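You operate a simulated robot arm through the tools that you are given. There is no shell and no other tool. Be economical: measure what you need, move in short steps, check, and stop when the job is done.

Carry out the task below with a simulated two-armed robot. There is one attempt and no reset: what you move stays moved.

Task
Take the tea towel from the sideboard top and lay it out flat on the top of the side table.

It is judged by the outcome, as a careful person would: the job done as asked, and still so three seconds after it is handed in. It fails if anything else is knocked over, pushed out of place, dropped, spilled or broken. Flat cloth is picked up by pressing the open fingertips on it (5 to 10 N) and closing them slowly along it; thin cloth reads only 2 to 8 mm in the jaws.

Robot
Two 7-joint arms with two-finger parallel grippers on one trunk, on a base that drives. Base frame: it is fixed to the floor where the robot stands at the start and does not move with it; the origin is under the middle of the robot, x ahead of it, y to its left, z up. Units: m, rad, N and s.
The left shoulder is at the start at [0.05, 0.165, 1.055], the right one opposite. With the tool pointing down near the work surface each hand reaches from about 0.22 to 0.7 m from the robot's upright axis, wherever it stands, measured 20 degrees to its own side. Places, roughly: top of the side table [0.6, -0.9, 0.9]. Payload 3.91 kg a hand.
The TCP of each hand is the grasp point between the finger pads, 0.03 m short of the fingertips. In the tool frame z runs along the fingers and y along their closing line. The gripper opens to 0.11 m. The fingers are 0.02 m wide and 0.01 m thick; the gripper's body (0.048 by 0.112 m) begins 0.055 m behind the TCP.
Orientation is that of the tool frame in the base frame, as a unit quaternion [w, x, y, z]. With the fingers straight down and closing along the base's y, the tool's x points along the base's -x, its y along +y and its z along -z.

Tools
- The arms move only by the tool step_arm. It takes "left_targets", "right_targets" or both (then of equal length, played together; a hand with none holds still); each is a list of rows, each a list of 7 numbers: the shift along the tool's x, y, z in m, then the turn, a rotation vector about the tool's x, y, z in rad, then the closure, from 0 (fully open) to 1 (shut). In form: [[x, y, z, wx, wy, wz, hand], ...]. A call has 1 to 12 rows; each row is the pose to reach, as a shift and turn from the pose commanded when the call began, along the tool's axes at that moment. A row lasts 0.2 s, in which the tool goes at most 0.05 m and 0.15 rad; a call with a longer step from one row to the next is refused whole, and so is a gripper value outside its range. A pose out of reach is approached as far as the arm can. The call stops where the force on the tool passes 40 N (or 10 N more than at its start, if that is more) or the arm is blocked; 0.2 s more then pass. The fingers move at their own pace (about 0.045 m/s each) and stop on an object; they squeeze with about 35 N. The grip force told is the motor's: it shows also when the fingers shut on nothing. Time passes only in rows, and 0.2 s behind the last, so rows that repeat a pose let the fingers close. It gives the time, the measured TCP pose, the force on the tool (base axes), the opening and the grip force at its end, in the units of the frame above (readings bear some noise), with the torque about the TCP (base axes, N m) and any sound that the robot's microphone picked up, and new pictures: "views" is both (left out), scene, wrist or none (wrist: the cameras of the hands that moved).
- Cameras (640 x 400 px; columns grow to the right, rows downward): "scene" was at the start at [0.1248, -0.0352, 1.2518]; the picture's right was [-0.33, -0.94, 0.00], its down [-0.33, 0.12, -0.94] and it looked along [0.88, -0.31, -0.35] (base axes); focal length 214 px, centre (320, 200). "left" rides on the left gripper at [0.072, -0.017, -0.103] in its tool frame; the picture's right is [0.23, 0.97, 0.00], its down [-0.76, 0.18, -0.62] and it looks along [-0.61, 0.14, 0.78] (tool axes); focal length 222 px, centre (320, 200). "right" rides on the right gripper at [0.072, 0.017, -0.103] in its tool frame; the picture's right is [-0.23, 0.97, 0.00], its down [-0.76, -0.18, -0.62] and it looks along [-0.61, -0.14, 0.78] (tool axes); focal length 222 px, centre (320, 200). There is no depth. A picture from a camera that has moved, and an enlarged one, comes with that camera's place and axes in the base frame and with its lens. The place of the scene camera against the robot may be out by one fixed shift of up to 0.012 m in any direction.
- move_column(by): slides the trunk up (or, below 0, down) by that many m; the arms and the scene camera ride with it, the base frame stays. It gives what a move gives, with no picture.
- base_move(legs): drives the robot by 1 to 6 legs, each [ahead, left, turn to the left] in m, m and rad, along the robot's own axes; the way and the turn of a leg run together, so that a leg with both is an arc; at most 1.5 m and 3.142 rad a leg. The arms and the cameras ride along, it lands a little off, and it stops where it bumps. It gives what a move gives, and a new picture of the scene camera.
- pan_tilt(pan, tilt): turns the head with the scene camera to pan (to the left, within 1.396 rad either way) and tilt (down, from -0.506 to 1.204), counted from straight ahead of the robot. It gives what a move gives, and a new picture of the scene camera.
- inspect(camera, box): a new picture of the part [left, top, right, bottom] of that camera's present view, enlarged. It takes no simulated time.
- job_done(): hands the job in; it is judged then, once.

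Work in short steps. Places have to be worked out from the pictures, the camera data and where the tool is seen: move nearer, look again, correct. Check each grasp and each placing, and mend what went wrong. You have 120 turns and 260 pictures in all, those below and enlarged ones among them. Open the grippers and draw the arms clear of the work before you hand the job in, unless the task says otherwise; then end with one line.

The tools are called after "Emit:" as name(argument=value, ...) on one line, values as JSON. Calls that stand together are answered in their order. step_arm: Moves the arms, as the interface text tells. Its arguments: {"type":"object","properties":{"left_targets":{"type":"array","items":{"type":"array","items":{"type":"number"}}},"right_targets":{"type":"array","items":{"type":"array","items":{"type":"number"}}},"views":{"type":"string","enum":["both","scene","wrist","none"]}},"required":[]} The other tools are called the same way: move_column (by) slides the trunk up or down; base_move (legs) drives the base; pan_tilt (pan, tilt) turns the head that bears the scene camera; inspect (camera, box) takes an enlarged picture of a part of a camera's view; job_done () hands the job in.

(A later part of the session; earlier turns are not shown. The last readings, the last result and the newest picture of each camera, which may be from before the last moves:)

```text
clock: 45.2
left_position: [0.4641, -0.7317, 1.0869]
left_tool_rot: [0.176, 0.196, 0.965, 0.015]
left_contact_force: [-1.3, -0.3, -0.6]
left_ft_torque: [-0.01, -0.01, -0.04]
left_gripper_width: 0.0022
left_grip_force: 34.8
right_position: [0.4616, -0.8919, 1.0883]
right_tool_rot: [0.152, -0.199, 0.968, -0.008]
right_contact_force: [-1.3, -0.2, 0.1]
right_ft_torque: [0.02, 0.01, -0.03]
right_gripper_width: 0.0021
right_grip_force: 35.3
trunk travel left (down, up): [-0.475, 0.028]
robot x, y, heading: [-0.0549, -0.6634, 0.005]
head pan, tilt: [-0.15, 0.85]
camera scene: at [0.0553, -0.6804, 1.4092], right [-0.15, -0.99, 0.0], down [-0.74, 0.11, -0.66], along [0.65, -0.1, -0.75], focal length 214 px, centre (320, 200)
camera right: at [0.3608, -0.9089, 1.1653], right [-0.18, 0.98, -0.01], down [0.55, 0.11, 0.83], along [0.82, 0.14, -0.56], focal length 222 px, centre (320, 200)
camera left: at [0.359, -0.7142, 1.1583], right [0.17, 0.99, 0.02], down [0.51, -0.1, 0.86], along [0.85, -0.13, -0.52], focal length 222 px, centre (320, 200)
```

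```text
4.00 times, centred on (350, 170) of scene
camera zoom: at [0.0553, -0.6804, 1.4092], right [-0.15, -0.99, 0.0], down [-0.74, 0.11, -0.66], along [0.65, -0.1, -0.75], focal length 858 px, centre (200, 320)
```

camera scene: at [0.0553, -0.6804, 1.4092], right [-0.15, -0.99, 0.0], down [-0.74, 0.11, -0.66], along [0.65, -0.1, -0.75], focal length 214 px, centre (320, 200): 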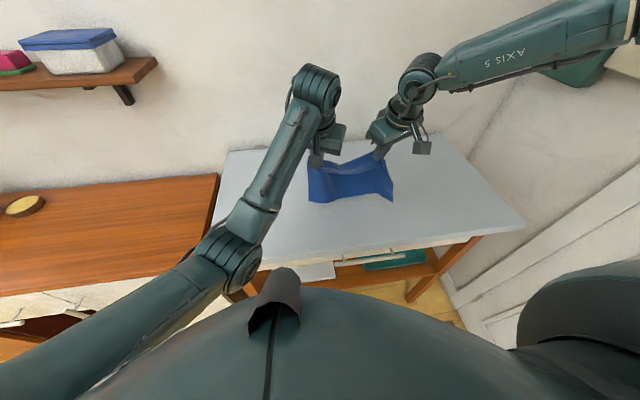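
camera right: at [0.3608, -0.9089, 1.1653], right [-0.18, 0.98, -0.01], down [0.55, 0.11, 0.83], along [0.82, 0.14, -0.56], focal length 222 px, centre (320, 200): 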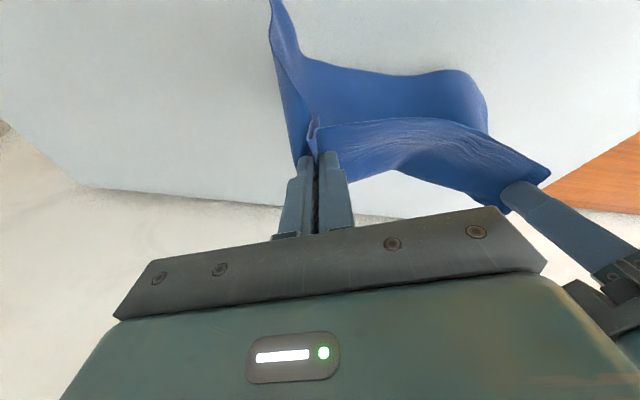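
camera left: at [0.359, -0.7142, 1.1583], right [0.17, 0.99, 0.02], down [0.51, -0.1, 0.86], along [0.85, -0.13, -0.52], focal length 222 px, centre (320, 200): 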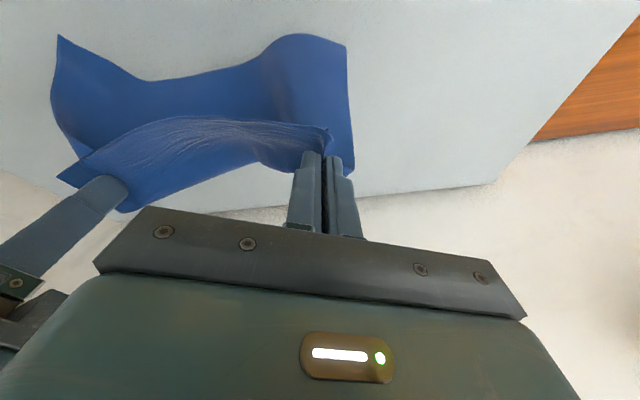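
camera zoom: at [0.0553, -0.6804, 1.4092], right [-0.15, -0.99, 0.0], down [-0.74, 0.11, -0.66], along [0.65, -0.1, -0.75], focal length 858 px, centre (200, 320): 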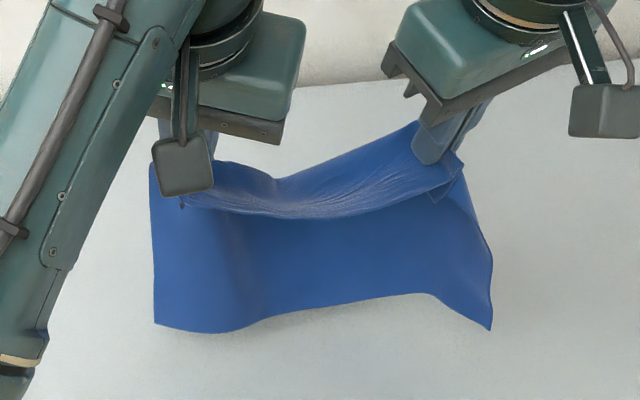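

The bottom hadn't touched yet. I go forward again and sweep back 2.5–3 cm lower, so the bottom edge really drags.

Emit:
step_arm(left_targets=[[-0.0345, 0.0149, 0.0138, 0, -0.08, 0, 1], [-0.069, 0.0298, 0.0276, 0, -0.16, 0, 1], [-0.1036, 0.0448, 0.0414, 0, -0.24, 0, 1], [-0.1036, 0.0448, 0.0414, 0, -0.24, 0, 1], [-0.1036, 0.0448, 0.0414, 0, -0.24, 0, 1], [-0.0969, 0.0428, 0.0602, 0, -0.24, 0, 1], [-0.059, 0.0269, 0.0558, 0, -0.16, 0, 1], [-0.0202, 0.0101, 0.0403, 0, -0.08, 0, 1], [0.0203, -0.0072, 0.0295, 0, 0, 0, 1]], right_targets=[[-0.035, -0.0153, 0.0119, 0, -0.08, 0, 1], [-0.0699, -0.0306, 0.0238, 0, -0.16, 0, 1], [-0.1049, -0.046, 0.0356, 0, -0.24, 0, 1], [-0.1049, -0.046, 0.0356, 0, -0.24, 0, 1], [-0.1049, -0.046, 0.0356, 0, -0.24, 0, 1], [-0.0991, -0.0445, 0.0547, 0, -0.24, 0, 1], [-0.0612, -0.0283, 0.0524, 0, -0.16, 0, 1], [-0.0219, -0.0111, 0.039, 0, -0.08, 0, 1], [0.0189, 0.0065, 0.0304, 0, 0, 0, 1]], views="both")

Emit:
inspect(camera="scene", box=[270, 120, 430, 220])

```text
clock: 47.2
left_position: [0.4595, -0.728, 1.0489]
left_tool_rot: [0.176, 0.19, 0.966, 0.02]
left_contact_force: [-0.7, -0.4, -0.2]
left_ft_torque: [0.0, -0.03, -0.02]
left_gripper_width: 0.002
left_grip_force: 35.3
right_position: [0.4517, -0.8935, 1.058]
right_tool_rot: [0.153, -0.2, 0.968, -0.008]
right_contact_force: [-1.0, -0.3, 0.1]
right_ft_torque: [0.02, -0.02, -0.06]
right_gripper_width: 0.0019
right_grip_force: 35.1
trunk travel left (down, up): [-0.475, 0.028]
robot x, y, heading: [-0.0581, -0.6659, 0.007]
head pan, tilt: [-0.15, 0.85]
camera scene: at [0.0555, -0.68, 1.4092], right [-0.15, -0.99, 0.0], down [-0.74, 0.11, -0.66], along [0.65, -0.1, -0.75], focal length 214 px, centre (320, 200)
camera right: at [0.3515, -0.9112, 1.1345], right [-0.18, 0.98, -0.01], down [0.55, 0.11, 0.83], along [0.82, 0.14, -0.56], focal length 222 px, centre (320, 200)
camera left: at [0.3539, -0.7124, 1.1198], right [0.16, 0.99, 0.03], down [0.51, -0.1, 0.86], along [0.85, -0.12, -0.52], focal length 222 px, centre (320, 200)
```

scene: 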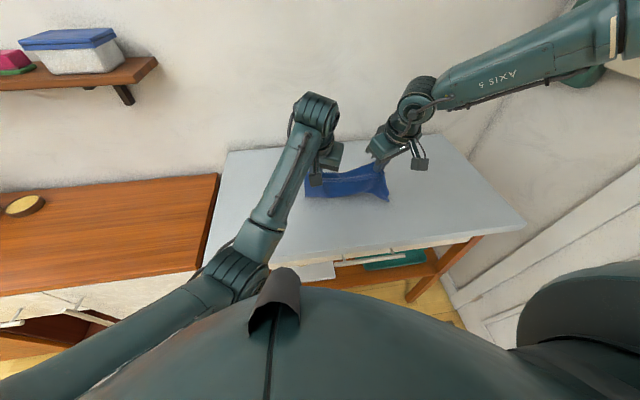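
right: 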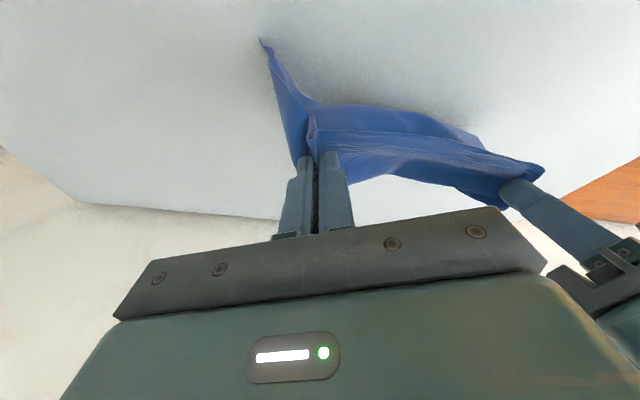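
left: 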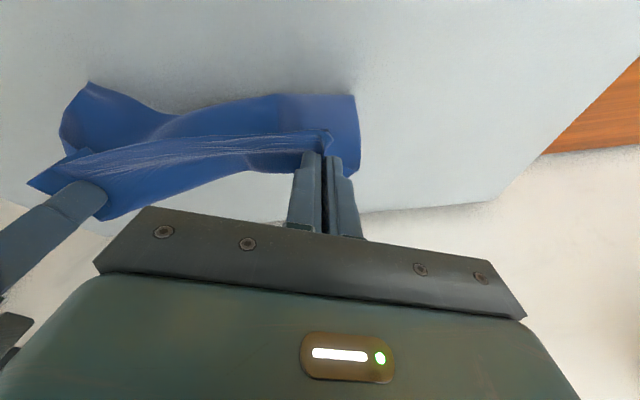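

```text
4.00 times, centred on (350, 170) of scene
camera zoom: at [0.0555, -0.68, 1.4092], right [-0.15, -0.99, 0.0], down [-0.74, 0.11, -0.66], along [0.65, -0.1, -0.75], focal length 858 px, centre (200, 320)
```

zoom: 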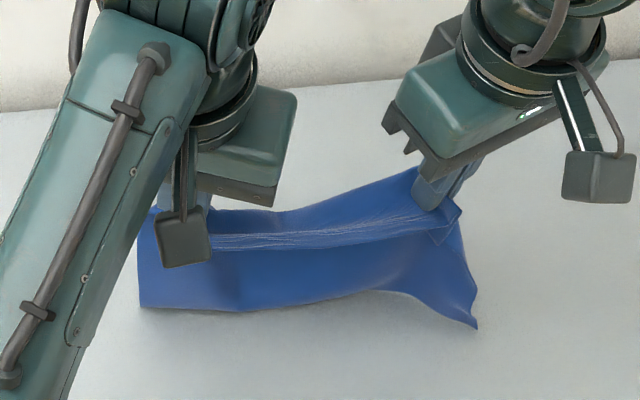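

The tail lies forward except for the very tip of the right corner. I raise the right hand 1.5 cm so the tip only grazes, and pull back 6 cm with the base.

Emit:
step_arm(right_targets=[[-0.0045, -0.001, -0.0145, 0, 0, 0, 1]], views="none")

Emit:
base_move(legs=[[-0.06, 0, 0]])

Emit:
inspect(camera="scene", box=[270, 120, 430, 220])

Emit:
inspect(camera="right", box=[200, 20, 520, 220])

```text
clock: 47.6
left_position: [0.4581, -0.7277, 1.0475]
left_tool_rot: [0.177, 0.192, 0.965, 0.02]
left_contact_force: [-0.3, 0.8, -0.3]
left_ft_torque: [0.01, -0.03, -0.04]
left_gripper_width: 0.0019
left_grip_force: 34.5
right_position: [0.4522, -0.8937, 1.0721]
right_tool_rot: [0.152, -0.199, 0.968, -0.008]
right_contact_force: [-0.3, 0.1, 0.0]
right_ft_torque: [0.0, 0.02, -0.01]
right_gripper_width: 0.0022
right_grip_force: 34.8
trunk travel left (down, up): [-0.475, 0.028]
robot x, y, heading: [-0.0552, -0.6659, 0.003]
head pan, tilt: [-0.15, 0.85]
```

```text
clock: 48.5
left_position: [0.3997, -0.7299, 1.0457]
left_tool_rot: [0.174, 0.193, 0.965, 0.021]
left_contact_force: [-0.7, 0.3, -0.8]
left_ft_torque: [0.03, -0.01, 0.03]
left_gripper_width: 0.0023
left_grip_force: 34.6
right_position: [0.3932, -0.8949, 1.0723]
right_tool_rot: [0.153, -0.199, 0.968, -0.009]
right_contact_force: [0.0, 0.5, 0.5]
right_ft_torque: [0.02, -0.04, -0.02]
right_gripper_width: 0.002
right_grip_force: 35.1
trunk travel left (down, up): [-0.475, 0.028]
robot x, y, heading: [-0.1147, -0.6671, 0.005]
head pan, tilt: [-0.15, 0.85]
camera scene: at [-0.0035, -0.6805, 1.4092], right [-0.15, -0.99, 0.0], down [-0.74, 0.11, -0.66], along [0.65, -0.1, -0.75], focal length 214 px, centre (320, 200)
```

scene: 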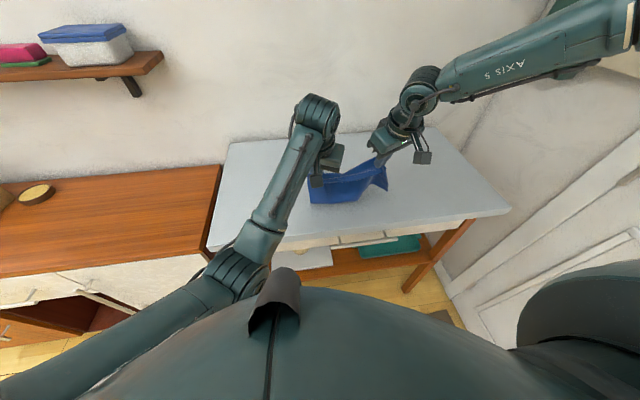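

```text
4.00 times, centred on (350, 170) of scene
camera zoom: at [-0.0035, -0.6805, 1.4092], right [-0.15, -0.99, 0.0], down [-0.74, 0.11, -0.66], along [0.65, -0.1, -0.75], focal length 858 px, centre (200, 320)
```

zoom: 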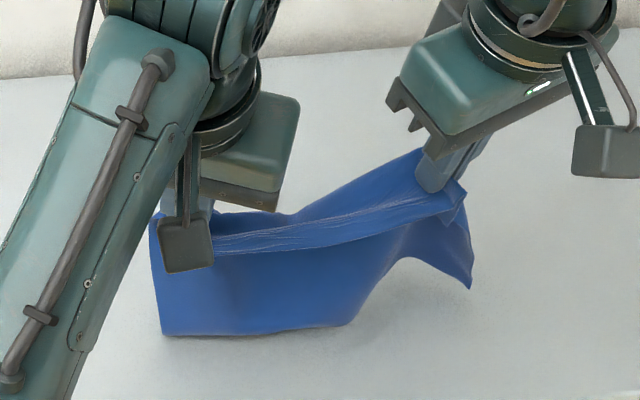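

```text
2.00 times, centred on (360, 120) of right
camera zoom: at [0.2925, -0.9118, 1.1495], right [-0.18, 0.98, -0.01], down [0.55, 0.1, 0.83], along [0.82, 0.14, -0.56], focal length 444 px, centre (240, 360)
```

zoom: 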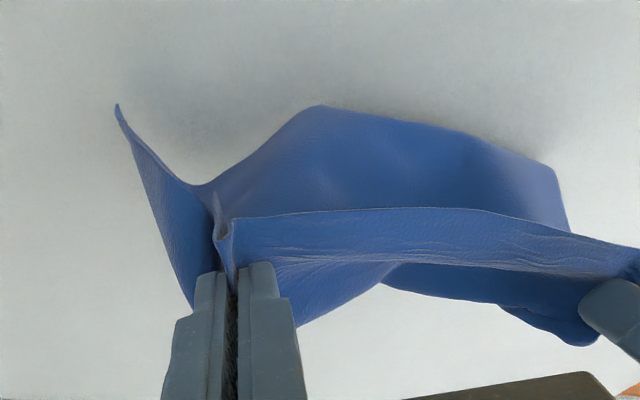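

The left part of the tail is laid forward, and the right corner is now free in the air. I yaw the right hand further so its side edge swings away from the robot.

Emit:
step_arm(right_targets=[[0, 0, 0, 0, 0.05, -0.13, 1], [0, 0, 0, 0, 0.1, -0.26, 1], [0, 0, 0, 0, 0.15, -0.39, 1], [0, 0, 0, 0, 0.2, -0.52, 1], [0, 0, 0, 0, 0.2, -0.52, 1]], views="wrist")

Emit:
inspect(camera="scene", box=[270, 120, 430, 220])

```text
clock: 49.7
left_position: [0.401, -0.7298, 1.0448]
left_tool_rot: [0.173, 0.193, 0.965, 0.022]
left_contact_force: [0.1, -0.3, 0.4]
left_ft_torque: [0.0, 0.01, 0.01]
left_gripper_width: 0.0022
left_grip_force: 34.9
right_position: [0.3668, -0.872, 1.0643]
right_tool_rot: [0.049, -0.438, 0.895, -0.068]
right_contact_force: [0.6, 0.0, -0.7]
right_ft_torque: [0.0, -0.01, -0.04]
right_gripper_width: 0.0021
right_grip_force: 35.0
right hand out of reach, approached as far as the arm can: row 3, 4, 5
trunk travel left (down, up): [-0.475, 0.028]
robot x, y, heading: [-0.1171, -0.665, 0.005]
head pan, tilt: [-0.15, 0.85]
camera right: at [0.2939, -0.9112, 1.161], right [-0.62, 0.77, -0.15], down [0.51, 0.54, 0.67], along [0.6, 0.33, -0.73], focal length 222 px, centre (320, 200)
```

right: 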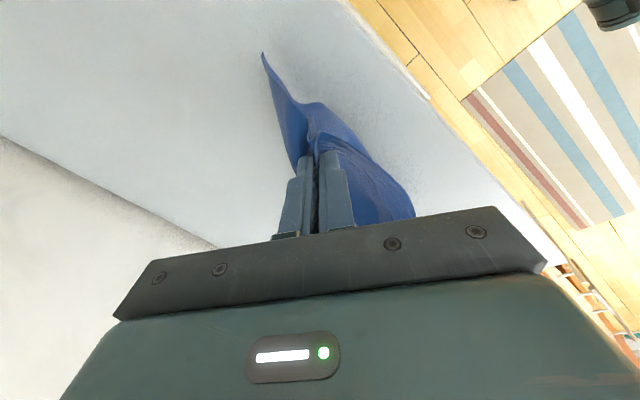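

```text
4.00 times, centred on (350, 170) of scene
camera zoom: at [-0.0018, -0.6812, 1.409], right [-0.15, -0.99, 0.0], down [-0.74, 0.11, -0.66], along [0.65, -0.1, -0.75], focal length 858 px, centre (200, 320)
```

zoom: 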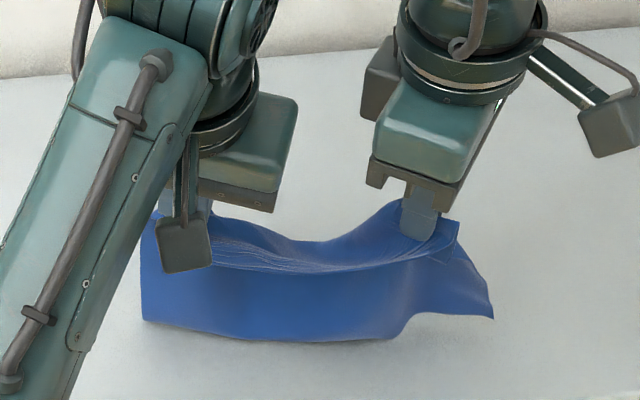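

The right corner now points outward and slightly forward. I lower with the trunk 5 cm and retreat 2 cm.

Emit:
move_column(by=-0.03)

Emit:
base_move(legs=[[-0.025, 0, 0]])

Emit:
move_column(by=-0.025)

Emit:
inspect(camera="scene", box=[270, 120, 430, 220])

Emit:
inspect(camera="left", box=[0, 0, 400, 250])

```text
clock: 50.5
left_position: [0.4002, -0.7279, 1.0155]
left_tool_rot: [0.174, 0.193, 0.965, 0.021]
left_contact_force: [-0.5, 0.1, 0.0]
left_ft_torque: [0.01, -0.01, 0.0]
left_gripper_width: 0.0024
left_grip_force: 35.2
right_position: [0.3657, -0.8696, 1.0339]
right_tool_rot: [0.05, -0.438, 0.895, -0.068]
right_contact_force: [0.1, -0.4, 0.1]
right_ft_torque: [0.04, -0.03, -0.03]
right_gripper_width: 0.0023
right_grip_force: 35.0
trunk travel left (down, up): [-0.445, 0.058]
robot x, y, heading: [-0.1164, -0.6628, 0.005]
head pan, tilt: [-0.15, 0.85]
```

```text
clock: 51.3
left_position: [0.3738, -0.7287, 1.0158]
left_tool_rot: [0.174, 0.192, 0.966, 0.021]
left_contact_force: [-0.7, 0.1, 0.6]
left_ft_torque: [0.04, -0.01, 0.0]
left_gripper_width: 0.0023
left_grip_force: 35.3
right_position: [0.3396, -0.8715, 1.0342]
right_tool_rot: [0.051, -0.438, 0.895, -0.068]
right_contact_force: [0.0, -0.5, 0.2]
right_ft_torque: [0.02, -0.01, -0.02]
right_gripper_width: 0.0023
right_grip_force: 34.9
trunk travel left (down, up): [-0.445, 0.058]
robot x, y, heading: [-0.1434, -0.6677, 0.004]
head pan, tilt: [-0.15, 0.85]
camera scene: at [-0.0293, -0.6806, 1.3792], right [-0.15, -0.99, 0.0], down [-0.74, 0.11, -0.66], along [0.65, -0.1, -0.75], focal length 214 px, centre (320, 200)
```

scene: 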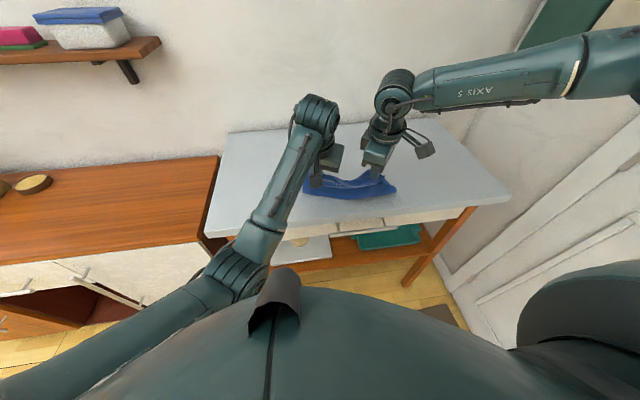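

```text
clock: 52.0
left_position: [0.3746, -0.7271, 0.9899]
left_tool_rot: [0.173, 0.193, 0.965, 0.022]
left_contact_force: [-0.3, 0.6, 0.0]
left_ft_torque: [0.0, 0.01, 0.01]
left_gripper_width: 0.002
left_grip_force: 35.4
right_position: [0.3404, -0.872, 1.008]
right_tool_rot: [0.049, -0.438, 0.895, -0.068]
right_contact_force: [0.0, 0.0, -0.5]
right_ft_torque: [0.02, 0.04, -0.02]
right_gripper_width: 0.0024
right_grip_force: 35.2
trunk travel left (down, up): [-0.42, 0.083]
robot x, y, heading: [-0.1414, -0.6642, 0.0]
head pan, tilt: [-0.15, 0.85]
```

```text
4.00 times, centred on (350, 170) of scene
camera zoom: at [-0.0282, -0.6805, 1.3541], right [-0.15, -0.99, 0.0], down [-0.74, 0.11, -0.66], along [0.65, -0.1, -0.75], focal length 858 px, centre (200, 320)
```

zoom: 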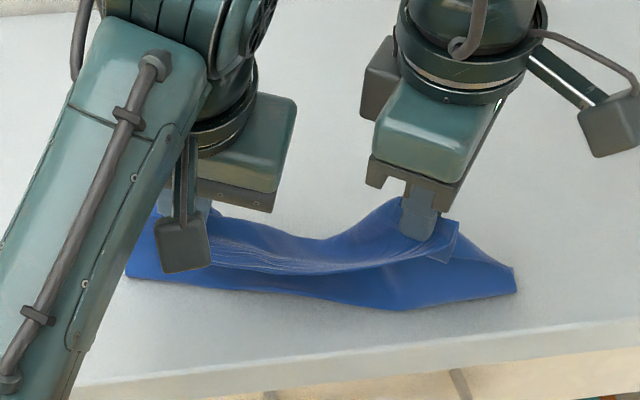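

```text
1.60 times, centred on (200, 125) of left
camera zoom: at [0.2695, -0.7129, 1.0612], right [0.16, 0.99, 0.03], down [0.51, -0.11, 0.85], along [0.85, -0.12, -0.52], focal length 355 px, centre (512, 320)
```

zoom: 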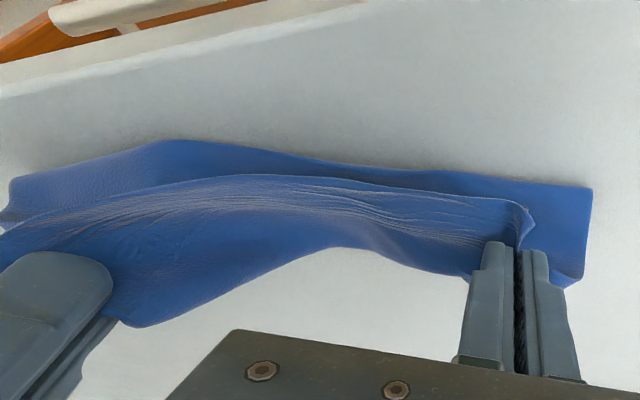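

I can't confirm the tail is really forward here, and there is no room left to pull. A low, long horizontal pull should unroll any curl, since the bottom edge stays while the hands retreat about 22 cm. So I lift, undo the extra yaw and return forward to use the full stroke.

Emit:
move_column(by=0.1)

Emit:
step_arm(right_targets=[[0, -0.009, 0.0015, 0, -0.05, 0.13, 1], [-0.001, -0.018, 0.003, 0, -0.1, 0.26, 1], [-0.002, -0.027, 0.0045, 0, -0.15, 0.39, 1], [-0.0025, -0.0354, 0.006, 0, -0.2, 0.52, 1]], views="none")

Emit:
base_move(legs=[[0.083, 0, 0]])

```text
clock: 53.2
left_position: [0.3747, -0.7279, 1.0728]
left_tool_rot: [0.174, 0.193, 0.965, 0.021]
left_contact_force: [0.2, -0.1, -0.8]
left_ft_torque: [-0.02, 0.0, 0.02]
left_gripper_width: 0.0023
left_grip_force: 34.8
right_position: [0.3407, -0.8715, 1.091]
right_tool_rot: [0.05, -0.438, 0.895, -0.068]
right_contact_force: [0.1, 0.4, 0.0]
right_ft_torque: [0.01, 0.02, -0.02]
right_gripper_width: 0.0023
right_grip_force: 35.0
right hand out of reach, approached as far as the arm can: row 1
trunk travel left (down, up): [-0.503, 0.0]
robot x, y, heading: [-0.1425, -0.664, -0.0]
head pan, tilt: [-0.15, 0.85]
```

```text
clock: 54.2
left_position: [0.3742, -0.7283, 1.0724]
left_tool_rot: [0.173, 0.193, 0.966, 0.021]
left_contact_force: [-0.2, 0.0, -0.7]
left_ft_torque: [0.0, 0.02, -0.01]
left_gripper_width: 0.0021
left_grip_force: 35.4
right_position: [0.3723, -0.8919, 1.0935]
right_tool_rot: [0.154, -0.197, 0.968, -0.009]
right_contact_force: [-0.3, 0.0, -0.5]
right_ft_torque: [-0.03, 0.02, 0.05]
right_gripper_width: 0.0022
right_grip_force: 35.1
trunk travel left (down, up): [-0.503, 0.0]
robot x, y, heading: [-0.1438, -0.6648, 0.007]
head pan, tilt: [-0.15, 0.85]
```

```text
clock: 55.3
left_position: [0.458, -0.7283, 1.0724]
left_tool_rot: [0.174, 0.194, 0.965, 0.021]
left_contact_force: [0.9, -0.2, -0.1]
left_ft_torque: [0.02, 0.01, -0.02]
left_gripper_width: 0.0022
left_grip_force: 34.8
right_position: [0.4546, -0.8916, 1.0923]
right_tool_rot: [0.153, -0.198, 0.968, -0.01]
right_contact_force: [0.7, 0.3, -0.3]
right_ft_torque: [-0.02, 0.03, 0.04]
right_gripper_width: 0.0024
right_grip_force: 34.6
trunk travel left (down, up): [-0.503, 0.0]
robot x, y, heading: [-0.0592, -0.6682, 0.001]
head pan, tilt: [-0.15, 0.85]
camera scene: at [0.0558, -0.6805, 1.437], right [-0.15, -0.99, 0.0], down [-0.74, 0.11, -0.66], along [0.65, -0.1, -0.75], focal length 214 px, centre (320, 200)
```

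scene: 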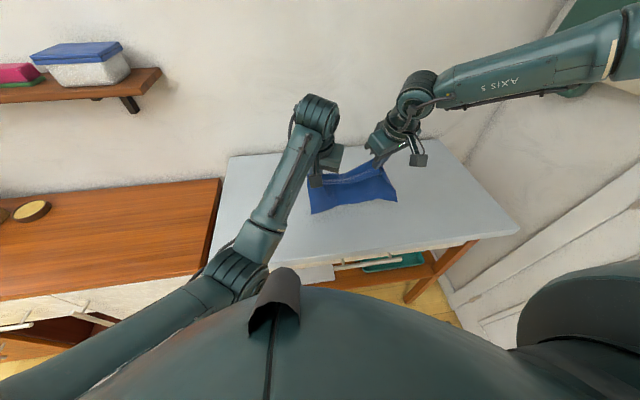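

Now forward and up, with the yaw undone and the tilt restored for reach.

Emit:
step_arm(left_targets=[[-0.0315, 0.0143, -0.0134, 0, -0.075, -0.1, 1], [-0.063, 0.0286, -0.0134, 0, -0.15, -0.2, 1], [-0.0945, 0.0428, -0.0134, 0, -0.225, -0.3, 1], [-0.126, 0.0571, -0.0134, 0, -0.3, -0.4, 1], [-0.126, 0.0571, -0.0134, 0, -0.3, -0.4, 1]], right_targets=[[-0.0297, -0.0141, -0.0013, 0, -0.075, 0.1, 1], [-0.0593, -0.0282, -0.0013, 0, -0.15, 0.2, 1], [-0.089, -0.0423, -0.0013, 0, -0.225, 0.3, 1], [-0.1186, -0.0564, -0.0013, 0, -0.3, 0.4, 1], [-0.1186, -0.0564, -0.0013, 0, -0.3, 0.4, 1]], views="scene")

```text
clock: 56.5
left_position: [0.5831, -0.7248, 1.1344]
left_tool_rot: [0.316, -0.001, 0.948, -0.044]
left_contact_force: [0.0, -0.2, 0.4]
left_ft_torque: [0.02, 0.01, -0.05]
left_gripper_width: 0.0022
left_grip_force: 34.8
right_position: [0.5805, -0.8975, 1.1327]
right_tool_rot: [0.296, -0.001, 0.954, 0.05]
right_contact_force: [-0.4, -0.7, -0.1]
right_ft_torque: [-0.01, -0.02, 0.02]
right_gripper_width: 0.0021
right_grip_force: 34.6
trunk travel left (down, up): [-0.503, 0.0]
robot x, y, heading: [-0.0612, -0.6636, -0.002]
head pan, tilt: [-0.15, 0.85]
camera scene: at [0.0543, -0.6805, 1.4372], right [-0.15, -0.99, 0.0], down [-0.74, 0.11, -0.66], along [0.65, -0.1, -0.75], focal length 214 px, centre (320, 200)
```

scene: 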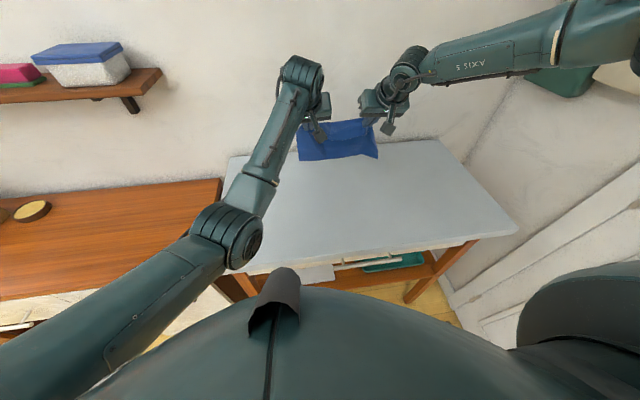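

Now I lower straight down 13 cm with the arms, then retreat with the base so both hands stay aligned.

Emit:
step_arm(left_targets=[[0.0195, 0.003, 0.0259, 0, 0, 0, 1], [0.039, 0.0055, 0.0518, 0, 0, 0, 1], [0.0584, 0.008, 0.0777, 0, 0, 0, 1], [0.0779, 0.011, 0.1036, 0, 0, 0, 1]], right_targets=[[0.0184, -0.003, 0.0267, 0, 0, 0, 1], [0.0368, -0.006, 0.0533, 0, 0, 0, 1], [0.0551, -0.009, 0.08, 0, 0, 0, 1], [0.0735, -0.012, 0.1066, 0, 0, 0, 1]], views="both")

```text
clock: 57.5
left_position: [0.5877, -0.7203, 1.0087]
left_tool_rot: [0.32, -0.003, 0.946, -0.043]
left_contact_force: [-4.4, -25.9, 3.2]
left_ft_torque: [-0.69, 0.07, -0.48]
left_gripper_width: 0.0023
left_grip_force: 35.3
right_position: [0.5483, -0.9066, 1.0331]
right_tool_rot: [0.295, -0.005, 0.954, 0.057]
right_contact_force: [5.2, 26.1, -3.4]
right_ft_torque: [0.62, -0.07, 0.48]
right_gripper_width: 0.0022
right_grip_force: 34.8
right hand out of reach, approached as far as the arm can: row 2, 3, 4
trunk travel left (down, up): [-0.503, 0.0]
robot x, y, heading: [-0.061, -0.6641, 0.002]
head pan, tilt: [-0.15, 0.85]
camera scene: at [0.0551, -0.6806, 1.4371], right [-0.15, -0.99, 0.0], down [-0.74, 0.11, -0.66], along [0.65, -0.1, -0.75], focal length 214 px, centre (320, 200)
camera right: at [0.4306, -0.9001, 1.0792], right [0.15, 0.96, 0.23], down [0.29, -0.26, 0.92], along [0.95, -0.07, -0.31], focal length 222 px, centre (320, 200)
camera left: at [0.4658, -0.7308, 1.0475], right [-0.16, 0.96, -0.22], down [0.23, 0.25, 0.94], along [0.96, 0.1, -0.26], focal length 222 px, centre (320, 200)
```

scene: 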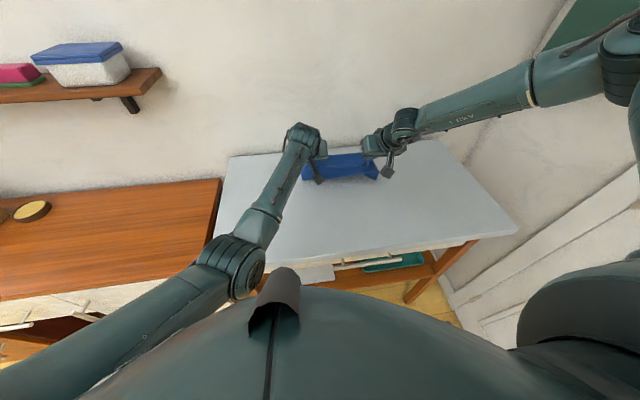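
right: 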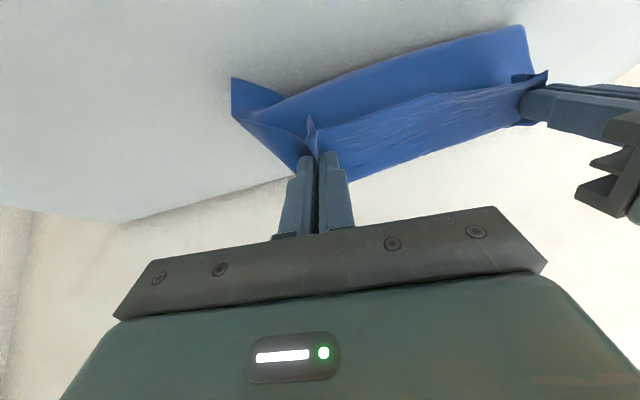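
left: 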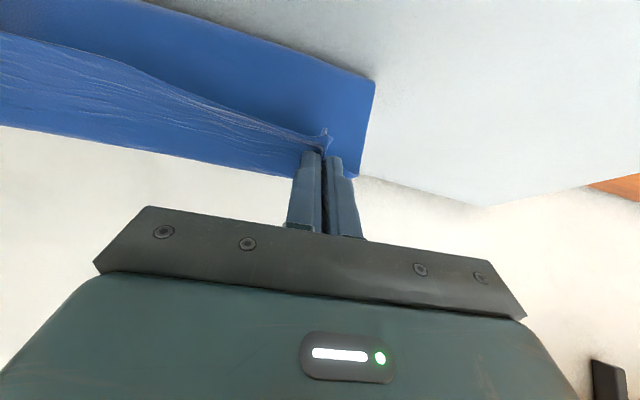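

The right hand hit its limit at x 0.548. I bring the left back in line to relax the cloth, lower 3 cm with the trunk, and then do the long base retreat.

Emit:
step_arm(left_targets=[[0.013, -0.006, -0.01, 0, 0, 0, 1], [0.0264, -0.011, -0.0198, 0, 0, 0, 1]], views="none")

Emit:
move_column(by=-0.03)

Emit:
base_move(legs=[[-0.11, 0, 0]])

Emit:
inspect(camera="right", box=[160, 0, 560, 250])

Emit:
inspect(camera="scene", box=[270, 120, 430, 220])

```text
clock: 58.1
left_position: [0.553, -0.7278, 1.0048]
left_tool_rot: [0.318, -0.003, 0.947, -0.037]
left_contact_force: [-0.1, -17.5, 2.3]
left_ft_torque: [-0.48, -0.07, -0.3]
left_gripper_width: 0.0022
left_grip_force: 34.9
right_position: [0.5491, -0.9136, 1.0305]
right_tool_rot: [0.295, 0.0, 0.954, 0.051]
right_contact_force: [0.1, 18.0, -2.8]
right_ft_torque: [0.4, 0.07, 0.39]
right_gripper_width: 0.0021
right_grip_force: 35.1
trunk travel left (down, up): [-0.503, 0.0]
robot x, y, heading: [-0.0581, -0.6631, -0.003]
head pan, tilt: [-0.15, 0.85]
```

```text
clock: 58.8
left_position: [0.5513, -0.7274, 0.9729]
left_tool_rot: [0.316, -0.003, 0.948, -0.036]
left_contact_force: [-0.4, -16.6, 3.2]
left_ft_torque: [-0.48, -0.02, -0.26]
left_gripper_width: 0.0018
left_grip_force: 35.4
right_position: [0.5492, -0.9118, 1.0035]
right_tool_rot: [0.294, -0.002, 0.954, 0.052]
right_contact_force: [-1.2, 16.7, -3.2]
right_ft_torque: [0.39, 0.07, 0.35]
right_gripper_width: 0.0023
right_grip_force: 34.6
trunk travel left (down, up): [-0.473, 0.03]
robot x, y, heading: [-0.0642, -0.6652, 0.0]
head pan, tilt: [-0.15, 0.85]
```

```text
clock: 60.0
left_position: [0.4393, -0.7254, 0.9733]
left_tool_rot: [0.316, -0.003, 0.948, -0.037]
left_contact_force: [0.3, -15.6, 3.4]
left_ft_torque: [-0.46, -0.1, -0.27]
left_gripper_width: 0.0023
left_grip_force: 35.1
right_position: [0.4372, -0.911, 1.0028]
right_tool_rot: [0.296, -0.002, 0.954, 0.051]
right_contact_force: [-1.1, 16.1, -2.8]
right_ft_torque: [0.37, 0.03, 0.37]
right_gripper_width: 0.0022
right_grip_force: 35.1
trunk travel left (down, up): [-0.473, 0.03]
robot x, y, heading: [-0.1706, -0.6684, 0.001]
head pan, tilt: [-0.15, 0.85]
camera scene: at [-0.0577, -0.6806, 1.4072], right [-0.15, -0.99, 0.0], down [-0.74, 0.11, -0.66], along [0.65, -0.1, -0.75], focal length 214 px, centre (320, 200)
```

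scene: 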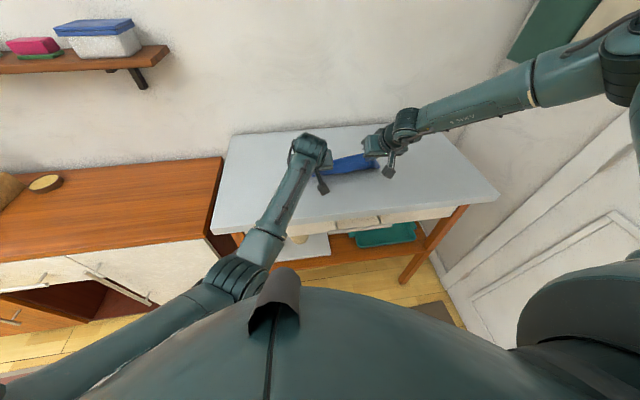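

```text
1.60 times, centred on (360, 125) of right
camera zoom: at [0.3193, -0.9031, 1.0492], right [0.15, 0.96, 0.22], down [0.29, -0.26, 0.92], along [0.95, -0.08, -0.31], focal length 355 px, centre (256, 320)
```

zoom: 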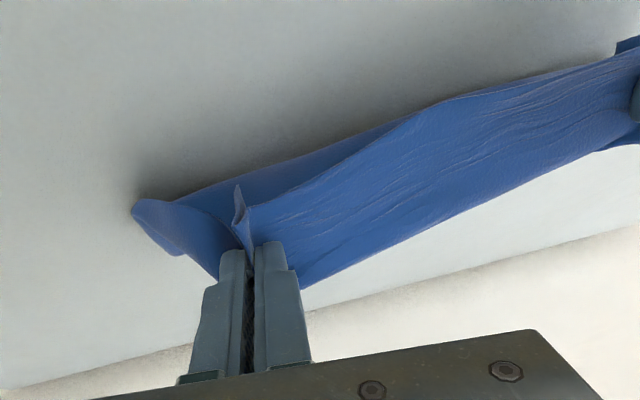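

```text
4.00 times, centred on (350, 170) of scene
camera zoom: at [-0.0577, -0.6806, 1.4072], right [-0.15, -0.99, 0.0], down [-0.74, 0.11, -0.66], along [0.65, -0.1, -0.75], focal length 858 px, centre (200, 320)
```

zoom: 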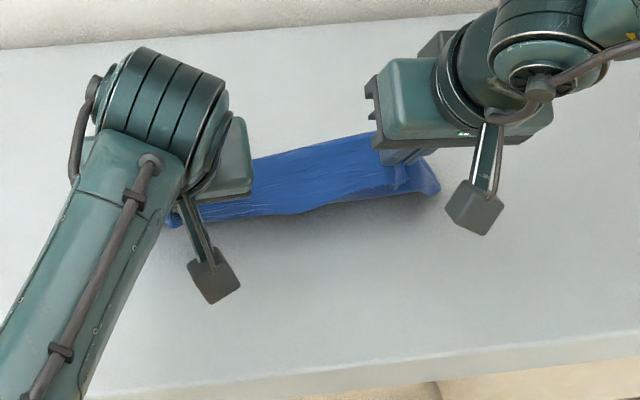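

The low pull is unrolling it: little remains on the near side now. I continue retreating 7 cm and level the right hand down.

Emit:
step_arm(left_targets=[[0, -0.004, 0, 0, 0, 0, 1], [0, -0.005, 0, 0, 0, 0, 1]], right_targets=[[0.006, 0, 0.009, 0, 0, 0, 1], [0.0124, -0.002, 0.018, 0, 0, 0, 1]], views="none")

Emit:
base_move(legs=[[-0.07, 0, 0]])

Emit:
inspect(camera="right", box=[160, 0, 560, 250])

Emit:
inspect(camera="scene", box=[270, 120, 430, 220])

```text
clock: 60.6
left_position: [0.4421, -0.7256, 0.9679]
left_tool_rot: [0.316, -0.005, 0.948, -0.032]
left_contact_force: [-1.2, -21.4, 2.6]
left_ft_torque: [-0.53, 0.0, -0.33]
left_gripper_width: 0.0022
left_grip_force: 35.0
right_position: [0.4294, -0.9131, 0.9893]
right_tool_rot: [0.294, -0.006, 0.954, 0.055]
right_contact_force: [1.2, 22.1, -3.8]
right_ft_torque: [0.49, 0.01, 0.38]
right_gripper_width: 0.0023
right_grip_force: 35.1
right hand out of reach, approached as far as the arm can: row 1, 2
trunk travel left (down, up): [-0.473, 0.03]
robot x, y, heading: [-0.1726, -0.6641, 0.003]
head pan, tilt: [-0.15, 0.85]
```

```text
clock: 61.6
left_position: [0.3731, -0.7246, 0.9714]
left_tool_rot: [0.315, -0.006, 0.948, -0.033]
left_contact_force: [-0.9, -23.3, 3.0]
left_ft_torque: [-0.6, -0.04, -0.38]
left_gripper_width: 0.0021
left_grip_force: 34.9
right_position: [0.3624, -0.913, 0.9906]
right_tool_rot: [0.296, -0.006, 0.953, 0.056]
right_contact_force: [1.3, 23.3, -2.3]
right_ft_torque: [0.57, 0.03, 0.47]
right_gripper_width: 0.0023
right_grip_force: 35.1
trunk travel left (down, up): [-0.473, 0.03]
robot x, y, heading: [-0.2385, -0.6619, 0.01]
head pan, tilt: [-0.15, 0.85]
camera scene: at [-0.1247, -0.6808, 1.4072], right [-0.14, -0.99, 0.0], down [-0.74, 0.11, -0.66], along [0.65, -0.1, -0.75], focal length 214 px, centre (320, 200)
```

scene: 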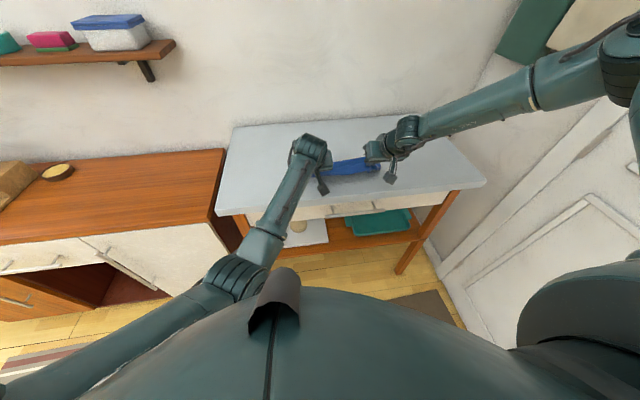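

```text
1.60 times, centred on (360, 125) of right
camera zoom: at [0.2435, -0.9062, 1.0371], right [0.15, 0.96, 0.23], down [0.28, -0.26, 0.92], along [0.95, -0.07, -0.31], focal length 355 px, centre (256, 320)
```

zoom: 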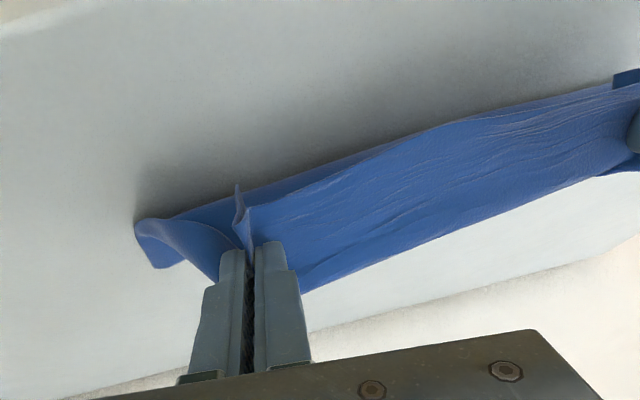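

```text
4.00 times, centred on (350, 170) of scene
camera zoom: at [-0.1247, -0.6808, 1.4072], right [-0.14, -0.99, 0.0], down [-0.74, 0.11, -0.66], along [0.65, -0.1, -0.75], focal length 858 px, centre (200, 320)
```

zoom: 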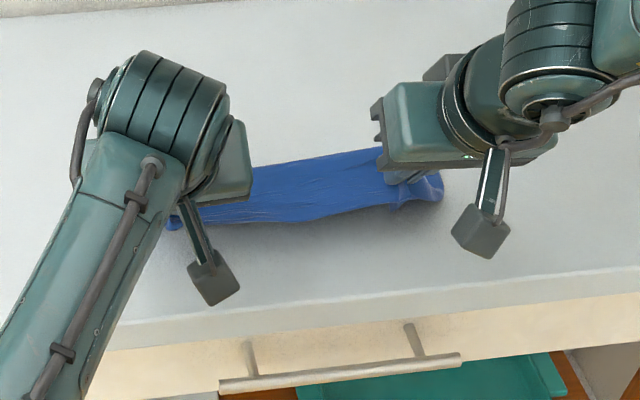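

The towel is now folded double: bottom edge near the robot, fold at the far side, low friction. The natural way to open it is to carry the held edge over and away. I raise slightly, then move forward with the base so the body of the towel trails towards the robot.

Emit:
move_column(by=0.03)

Emit:
base_move(legs=[[0.1, 0, -0.01]])

Emit:
inspect(camera="scene", box=[270, 120, 430, 220])

Emit:
inspect(camera="right", box=[160, 0, 560, 250])

```text
clock: 62.4
left_position: [0.3738, -0.7235, 0.9986]
left_tool_rot: [0.315, -0.007, 0.949, -0.032]
left_contact_force: [-0.3, -18.6, 2.8]
left_ft_torque: [-0.51, 0.0, -0.34]
left_gripper_width: 0.0021
left_grip_force: 35.3
right_position: [0.3631, -0.9107, 1.0205]
right_tool_rot: [0.296, -0.005, 0.954, 0.056]
right_contact_force: [1.1, 18.4, -2.2]
right_ft_torque: [0.46, 0.03, 0.37]
right_gripper_width: 0.0022
right_grip_force: 34.9
trunk travel left (down, up): [-0.503, 0.0]
robot x, y, heading: [-0.2376, -0.6681, 0.002]
head pan, tilt: [-0.15, 0.85]
```

```text
clock: 63.5
left_position: [0.4747, -0.7262, 0.9972]
left_tool_rot: [0.315, -0.004, 0.949, -0.034]
left_contact_force: [-1.0, -21.5, 3.0]
left_ft_torque: [-0.49, -0.02, -0.33]
left_gripper_width: 0.0025
left_grip_force: 34.7
right_position: [0.4631, -0.9146, 1.0208]
right_tool_rot: [0.295, -0.004, 0.954, 0.058]
right_contact_force: [1.5, 19.5, -2.8]
right_ft_torque: [0.46, 0.03, 0.4]
right_gripper_width: 0.0021
right_grip_force: 34.5
trunk travel left (down, up): [-0.503, 0.0]
robot x, y, heading: [-0.1356, -0.6649, -0.0]
head pan, tilt: [-0.15, 0.85]
camera scene: at [-0.0218, -0.681, 1.437], right [-0.15, -0.99, 0.0], down [-0.74, 0.11, -0.66], along [0.65, -0.1, -0.75], focal length 214 px, centre (320, 200)
```

scene: 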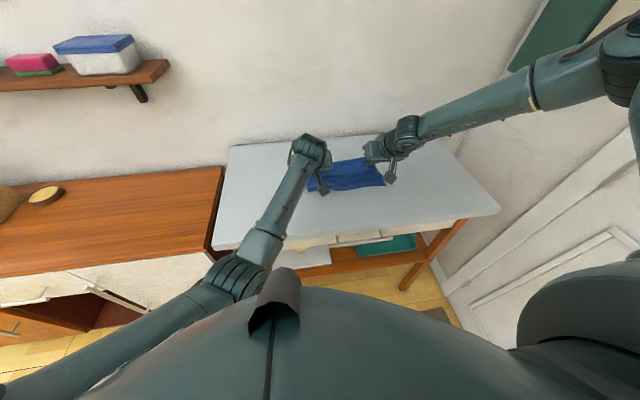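

```text
4.00 times, centred on (350, 170) of scene
camera zoom: at [-0.0218, -0.681, 1.437], right [-0.15, -0.99, 0.0], down [-0.74, 0.11, -0.66], along [0.65, -0.1, -0.75], focal length 858 px, centre (200, 320)
```

zoom: 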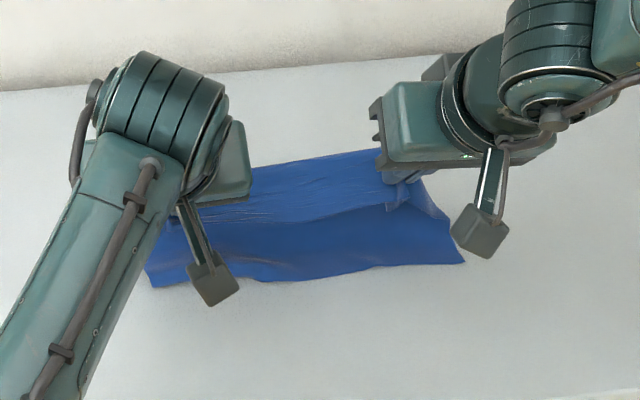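

```text
1.60 times, centred on (360, 125) of right
camera zoom: at [0.3447, -0.9074, 1.0665], right [0.15, 0.96, 0.23], down [0.28, -0.27, 0.92], along [0.95, -0.07, -0.31], focal length 355 px, centre (256, 320)
```

zoom: 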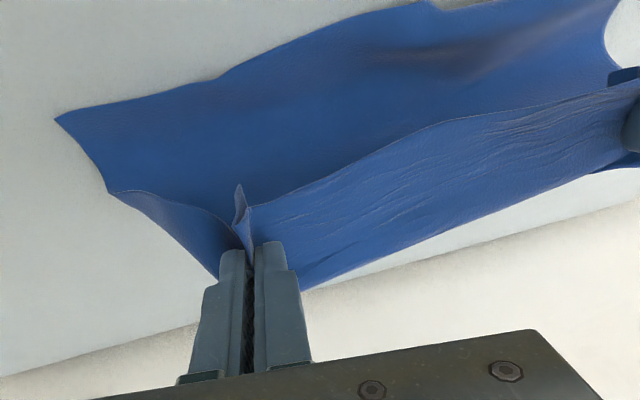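

Now it's clear: friction holds the bottom edge (it stayed at x ≈ 0.45). So the retreat did work, it only started too near. I lift free, relax the sideways tension, and go further forward before lowering again.

Emit:
step_arm(left_targets=[[-0.018, -0.006, -0.024, 0, 0, 0, 1], [-0.036, -0.009, -0.048, 0, 0, 0, 1], [-0.054, -0.012, -0.072, 0, 0, 0, 1], [-0.075, -0.014, -0.1, 0, 0, 0, 1]], right_targets=[[-0.015, 0.005, -0.02, 0, 0, 0, 1], [-0.03, 0.008, -0.04, 0, 0, 0, 1], [-0.045, 0.011, -0.06, 0, 0, 0, 1], [-0.06, 0.014, -0.083, 0, 0, 0, 1]], views="none")

Emit:
base_move(legs=[[0.105, 0, 0]])

```text
clock: 64.5
left_position: [0.4747, -0.7331, 1.127]
left_tool_rot: [0.315, -0.005, 0.949, -0.032]
left_contact_force: [-0.3, -2.3, -0.3]
left_ft_torque: [-0.09, 0.04, -0.09]
left_gripper_width: 0.0018
left_grip_force: 35.1
right_position: [0.4636, -0.9142, 1.1254]
right_tool_rot: [0.295, -0.002, 0.954, 0.056]
right_contact_force: [0.2, 2.7, -0.9]
right_ft_torque: [0.1, -0.01, 0.08]
right_gripper_width: 0.0022
right_grip_force: 35.5
trunk travel left (down, up): [-0.503, 0.0]
robot x, y, heading: [-0.1394, -0.6627, -0.001]
head pan, tilt: [-0.15, 0.85]
```

```text
clock: 65.7
left_position: [0.5773, -0.7344, 1.127]
left_tool_rot: [0.314, -0.005, 0.949, -0.033]
left_contact_force: [-0.3, -1.0, -0.7]
left_ft_torque: [0.0, 0.05, -0.04]
left_gripper_width: 0.002
left_grip_force: 35.4
right_position: [0.5671, -0.9137, 1.1235]
right_tool_rot: [0.295, -0.004, 0.954, 0.058]
right_contact_force: [0.3, 1.0, 0.0]
right_ft_torque: [-0.04, 0.0, 0.03]
right_gripper_width: 0.002
right_grip_force: 35.0
trunk travel left (down, up): [-0.503, 0.0]
robot x, y, heading: [-0.0352, -0.6683, 0.0]
head pan, tilt: [-0.15, 0.85]
camera scene: at [0.0808, -0.6809, 1.437], right [-0.15, -0.99, 0.0], down [-0.74, 0.11, -0.66], along [0.65, -0.1, -0.75], focal length 214 px, centre (320, 200)
```

scene: 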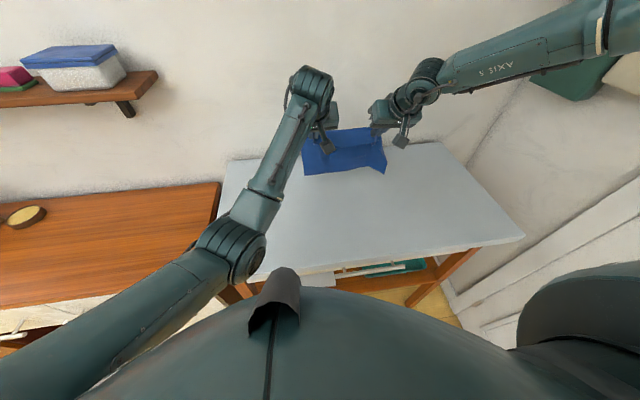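

Base is at −0.035, hands at 0.57. I extend 5 cm further with more tilt, then lower 9 cm.

Emit:
step_arm(left_targets=[[-0.02, 0, 0.015, 0, -0.12, 0, 1], [-0.04, 0, 0.03, 0, -0.25, 0, 1], [-0.022, 0.003, 0.054, 0, -0.25, 0, 1], [-0.004, 0.005, 0.0778, 0, -0.25, 0, 1]], right_targets=[[-0.0205, 0, 0.014, 0, -0.12, 0, 1], [-0.041, 0, 0.028, 0, -0.25, 0, 1], [-0.0243, -0.002, 0.0528, 0, -0.25, 0, 1], [-0.0074, -0.004, 0.0775, 0, -0.25, 0, 1]], views="wrist")

Emit:
inspect(camera="scene", box=[270, 100, 430, 200])

```text
clock: 66.7
left_position: [0.6278, -0.7287, 1.0662]
left_tool_rot: [0.432, -0.011, 0.901, -0.03]
left_contact_force: [-0.1, -3.4, -0.3]
left_ft_torque: [-0.06, 0.01, -0.11]
left_gripper_width: 0.0023
left_grip_force: 34.6
right_position: [0.6125, -0.9093, 1.0681]
right_tool_rot: [0.412, 0.004, 0.909, 0.058]
right_contact_force: [0.6, 3.8, -0.6]
right_ft_torque: [0.07, 0.0, 0.13]
right_gripper_width: 0.0024
right_grip_force: 34.4
right hand out of reach, approached as far as the arm can: row 4
trunk travel left (down, up): [-0.503, 0.0]
robot x, y, heading: [-0.0323, -0.6669, 0.001]
head pan, tilt: [-0.15, 0.85]
camera right: at [0.4863, -0.8997, 1.0834], right [0.11, 0.95, 0.28], down [0.04, -0.28, 0.96], along [0.99, -0.09, -0.07], focal length 222 px, centre (320, 200)
camera left: at [0.5014, -0.744, 1.0743], right [-0.14, 0.96, -0.24], down [-0.01, 0.24, 0.97], along [0.99, 0.13, -0.03], focal length 222 px, centre (320, 200)
```

right: 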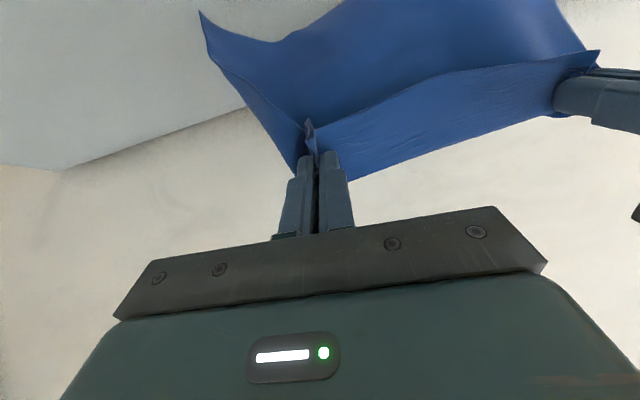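
left: 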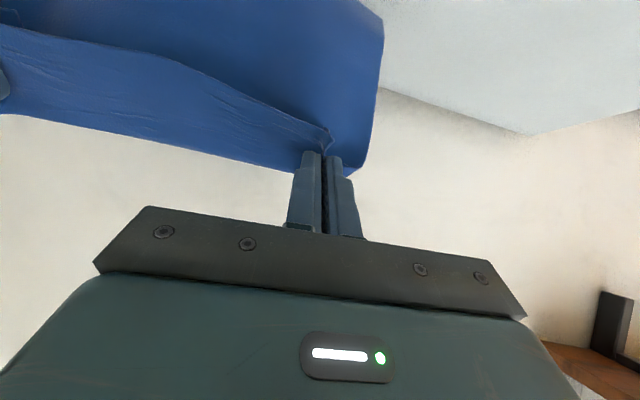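

```text
4.00 times, centred on (350, 150) of scene
camera zoom: at [0.0803, -0.6808, 1.4371], right [-0.15, -0.99, 0.0], down [-0.74, 0.11, -0.66], along [0.65, -0.1, -0.75], focal length 858 px, centre (200, 400)
```

zoom: 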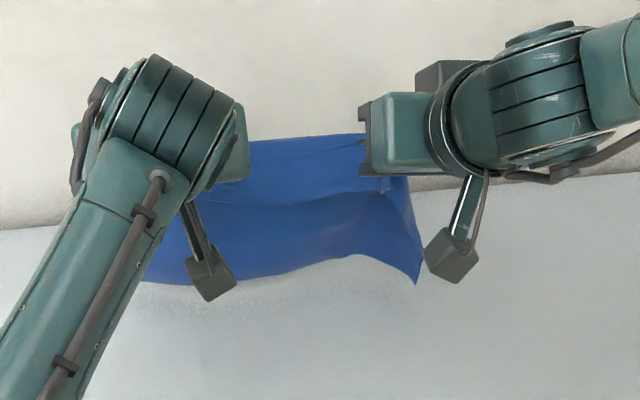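

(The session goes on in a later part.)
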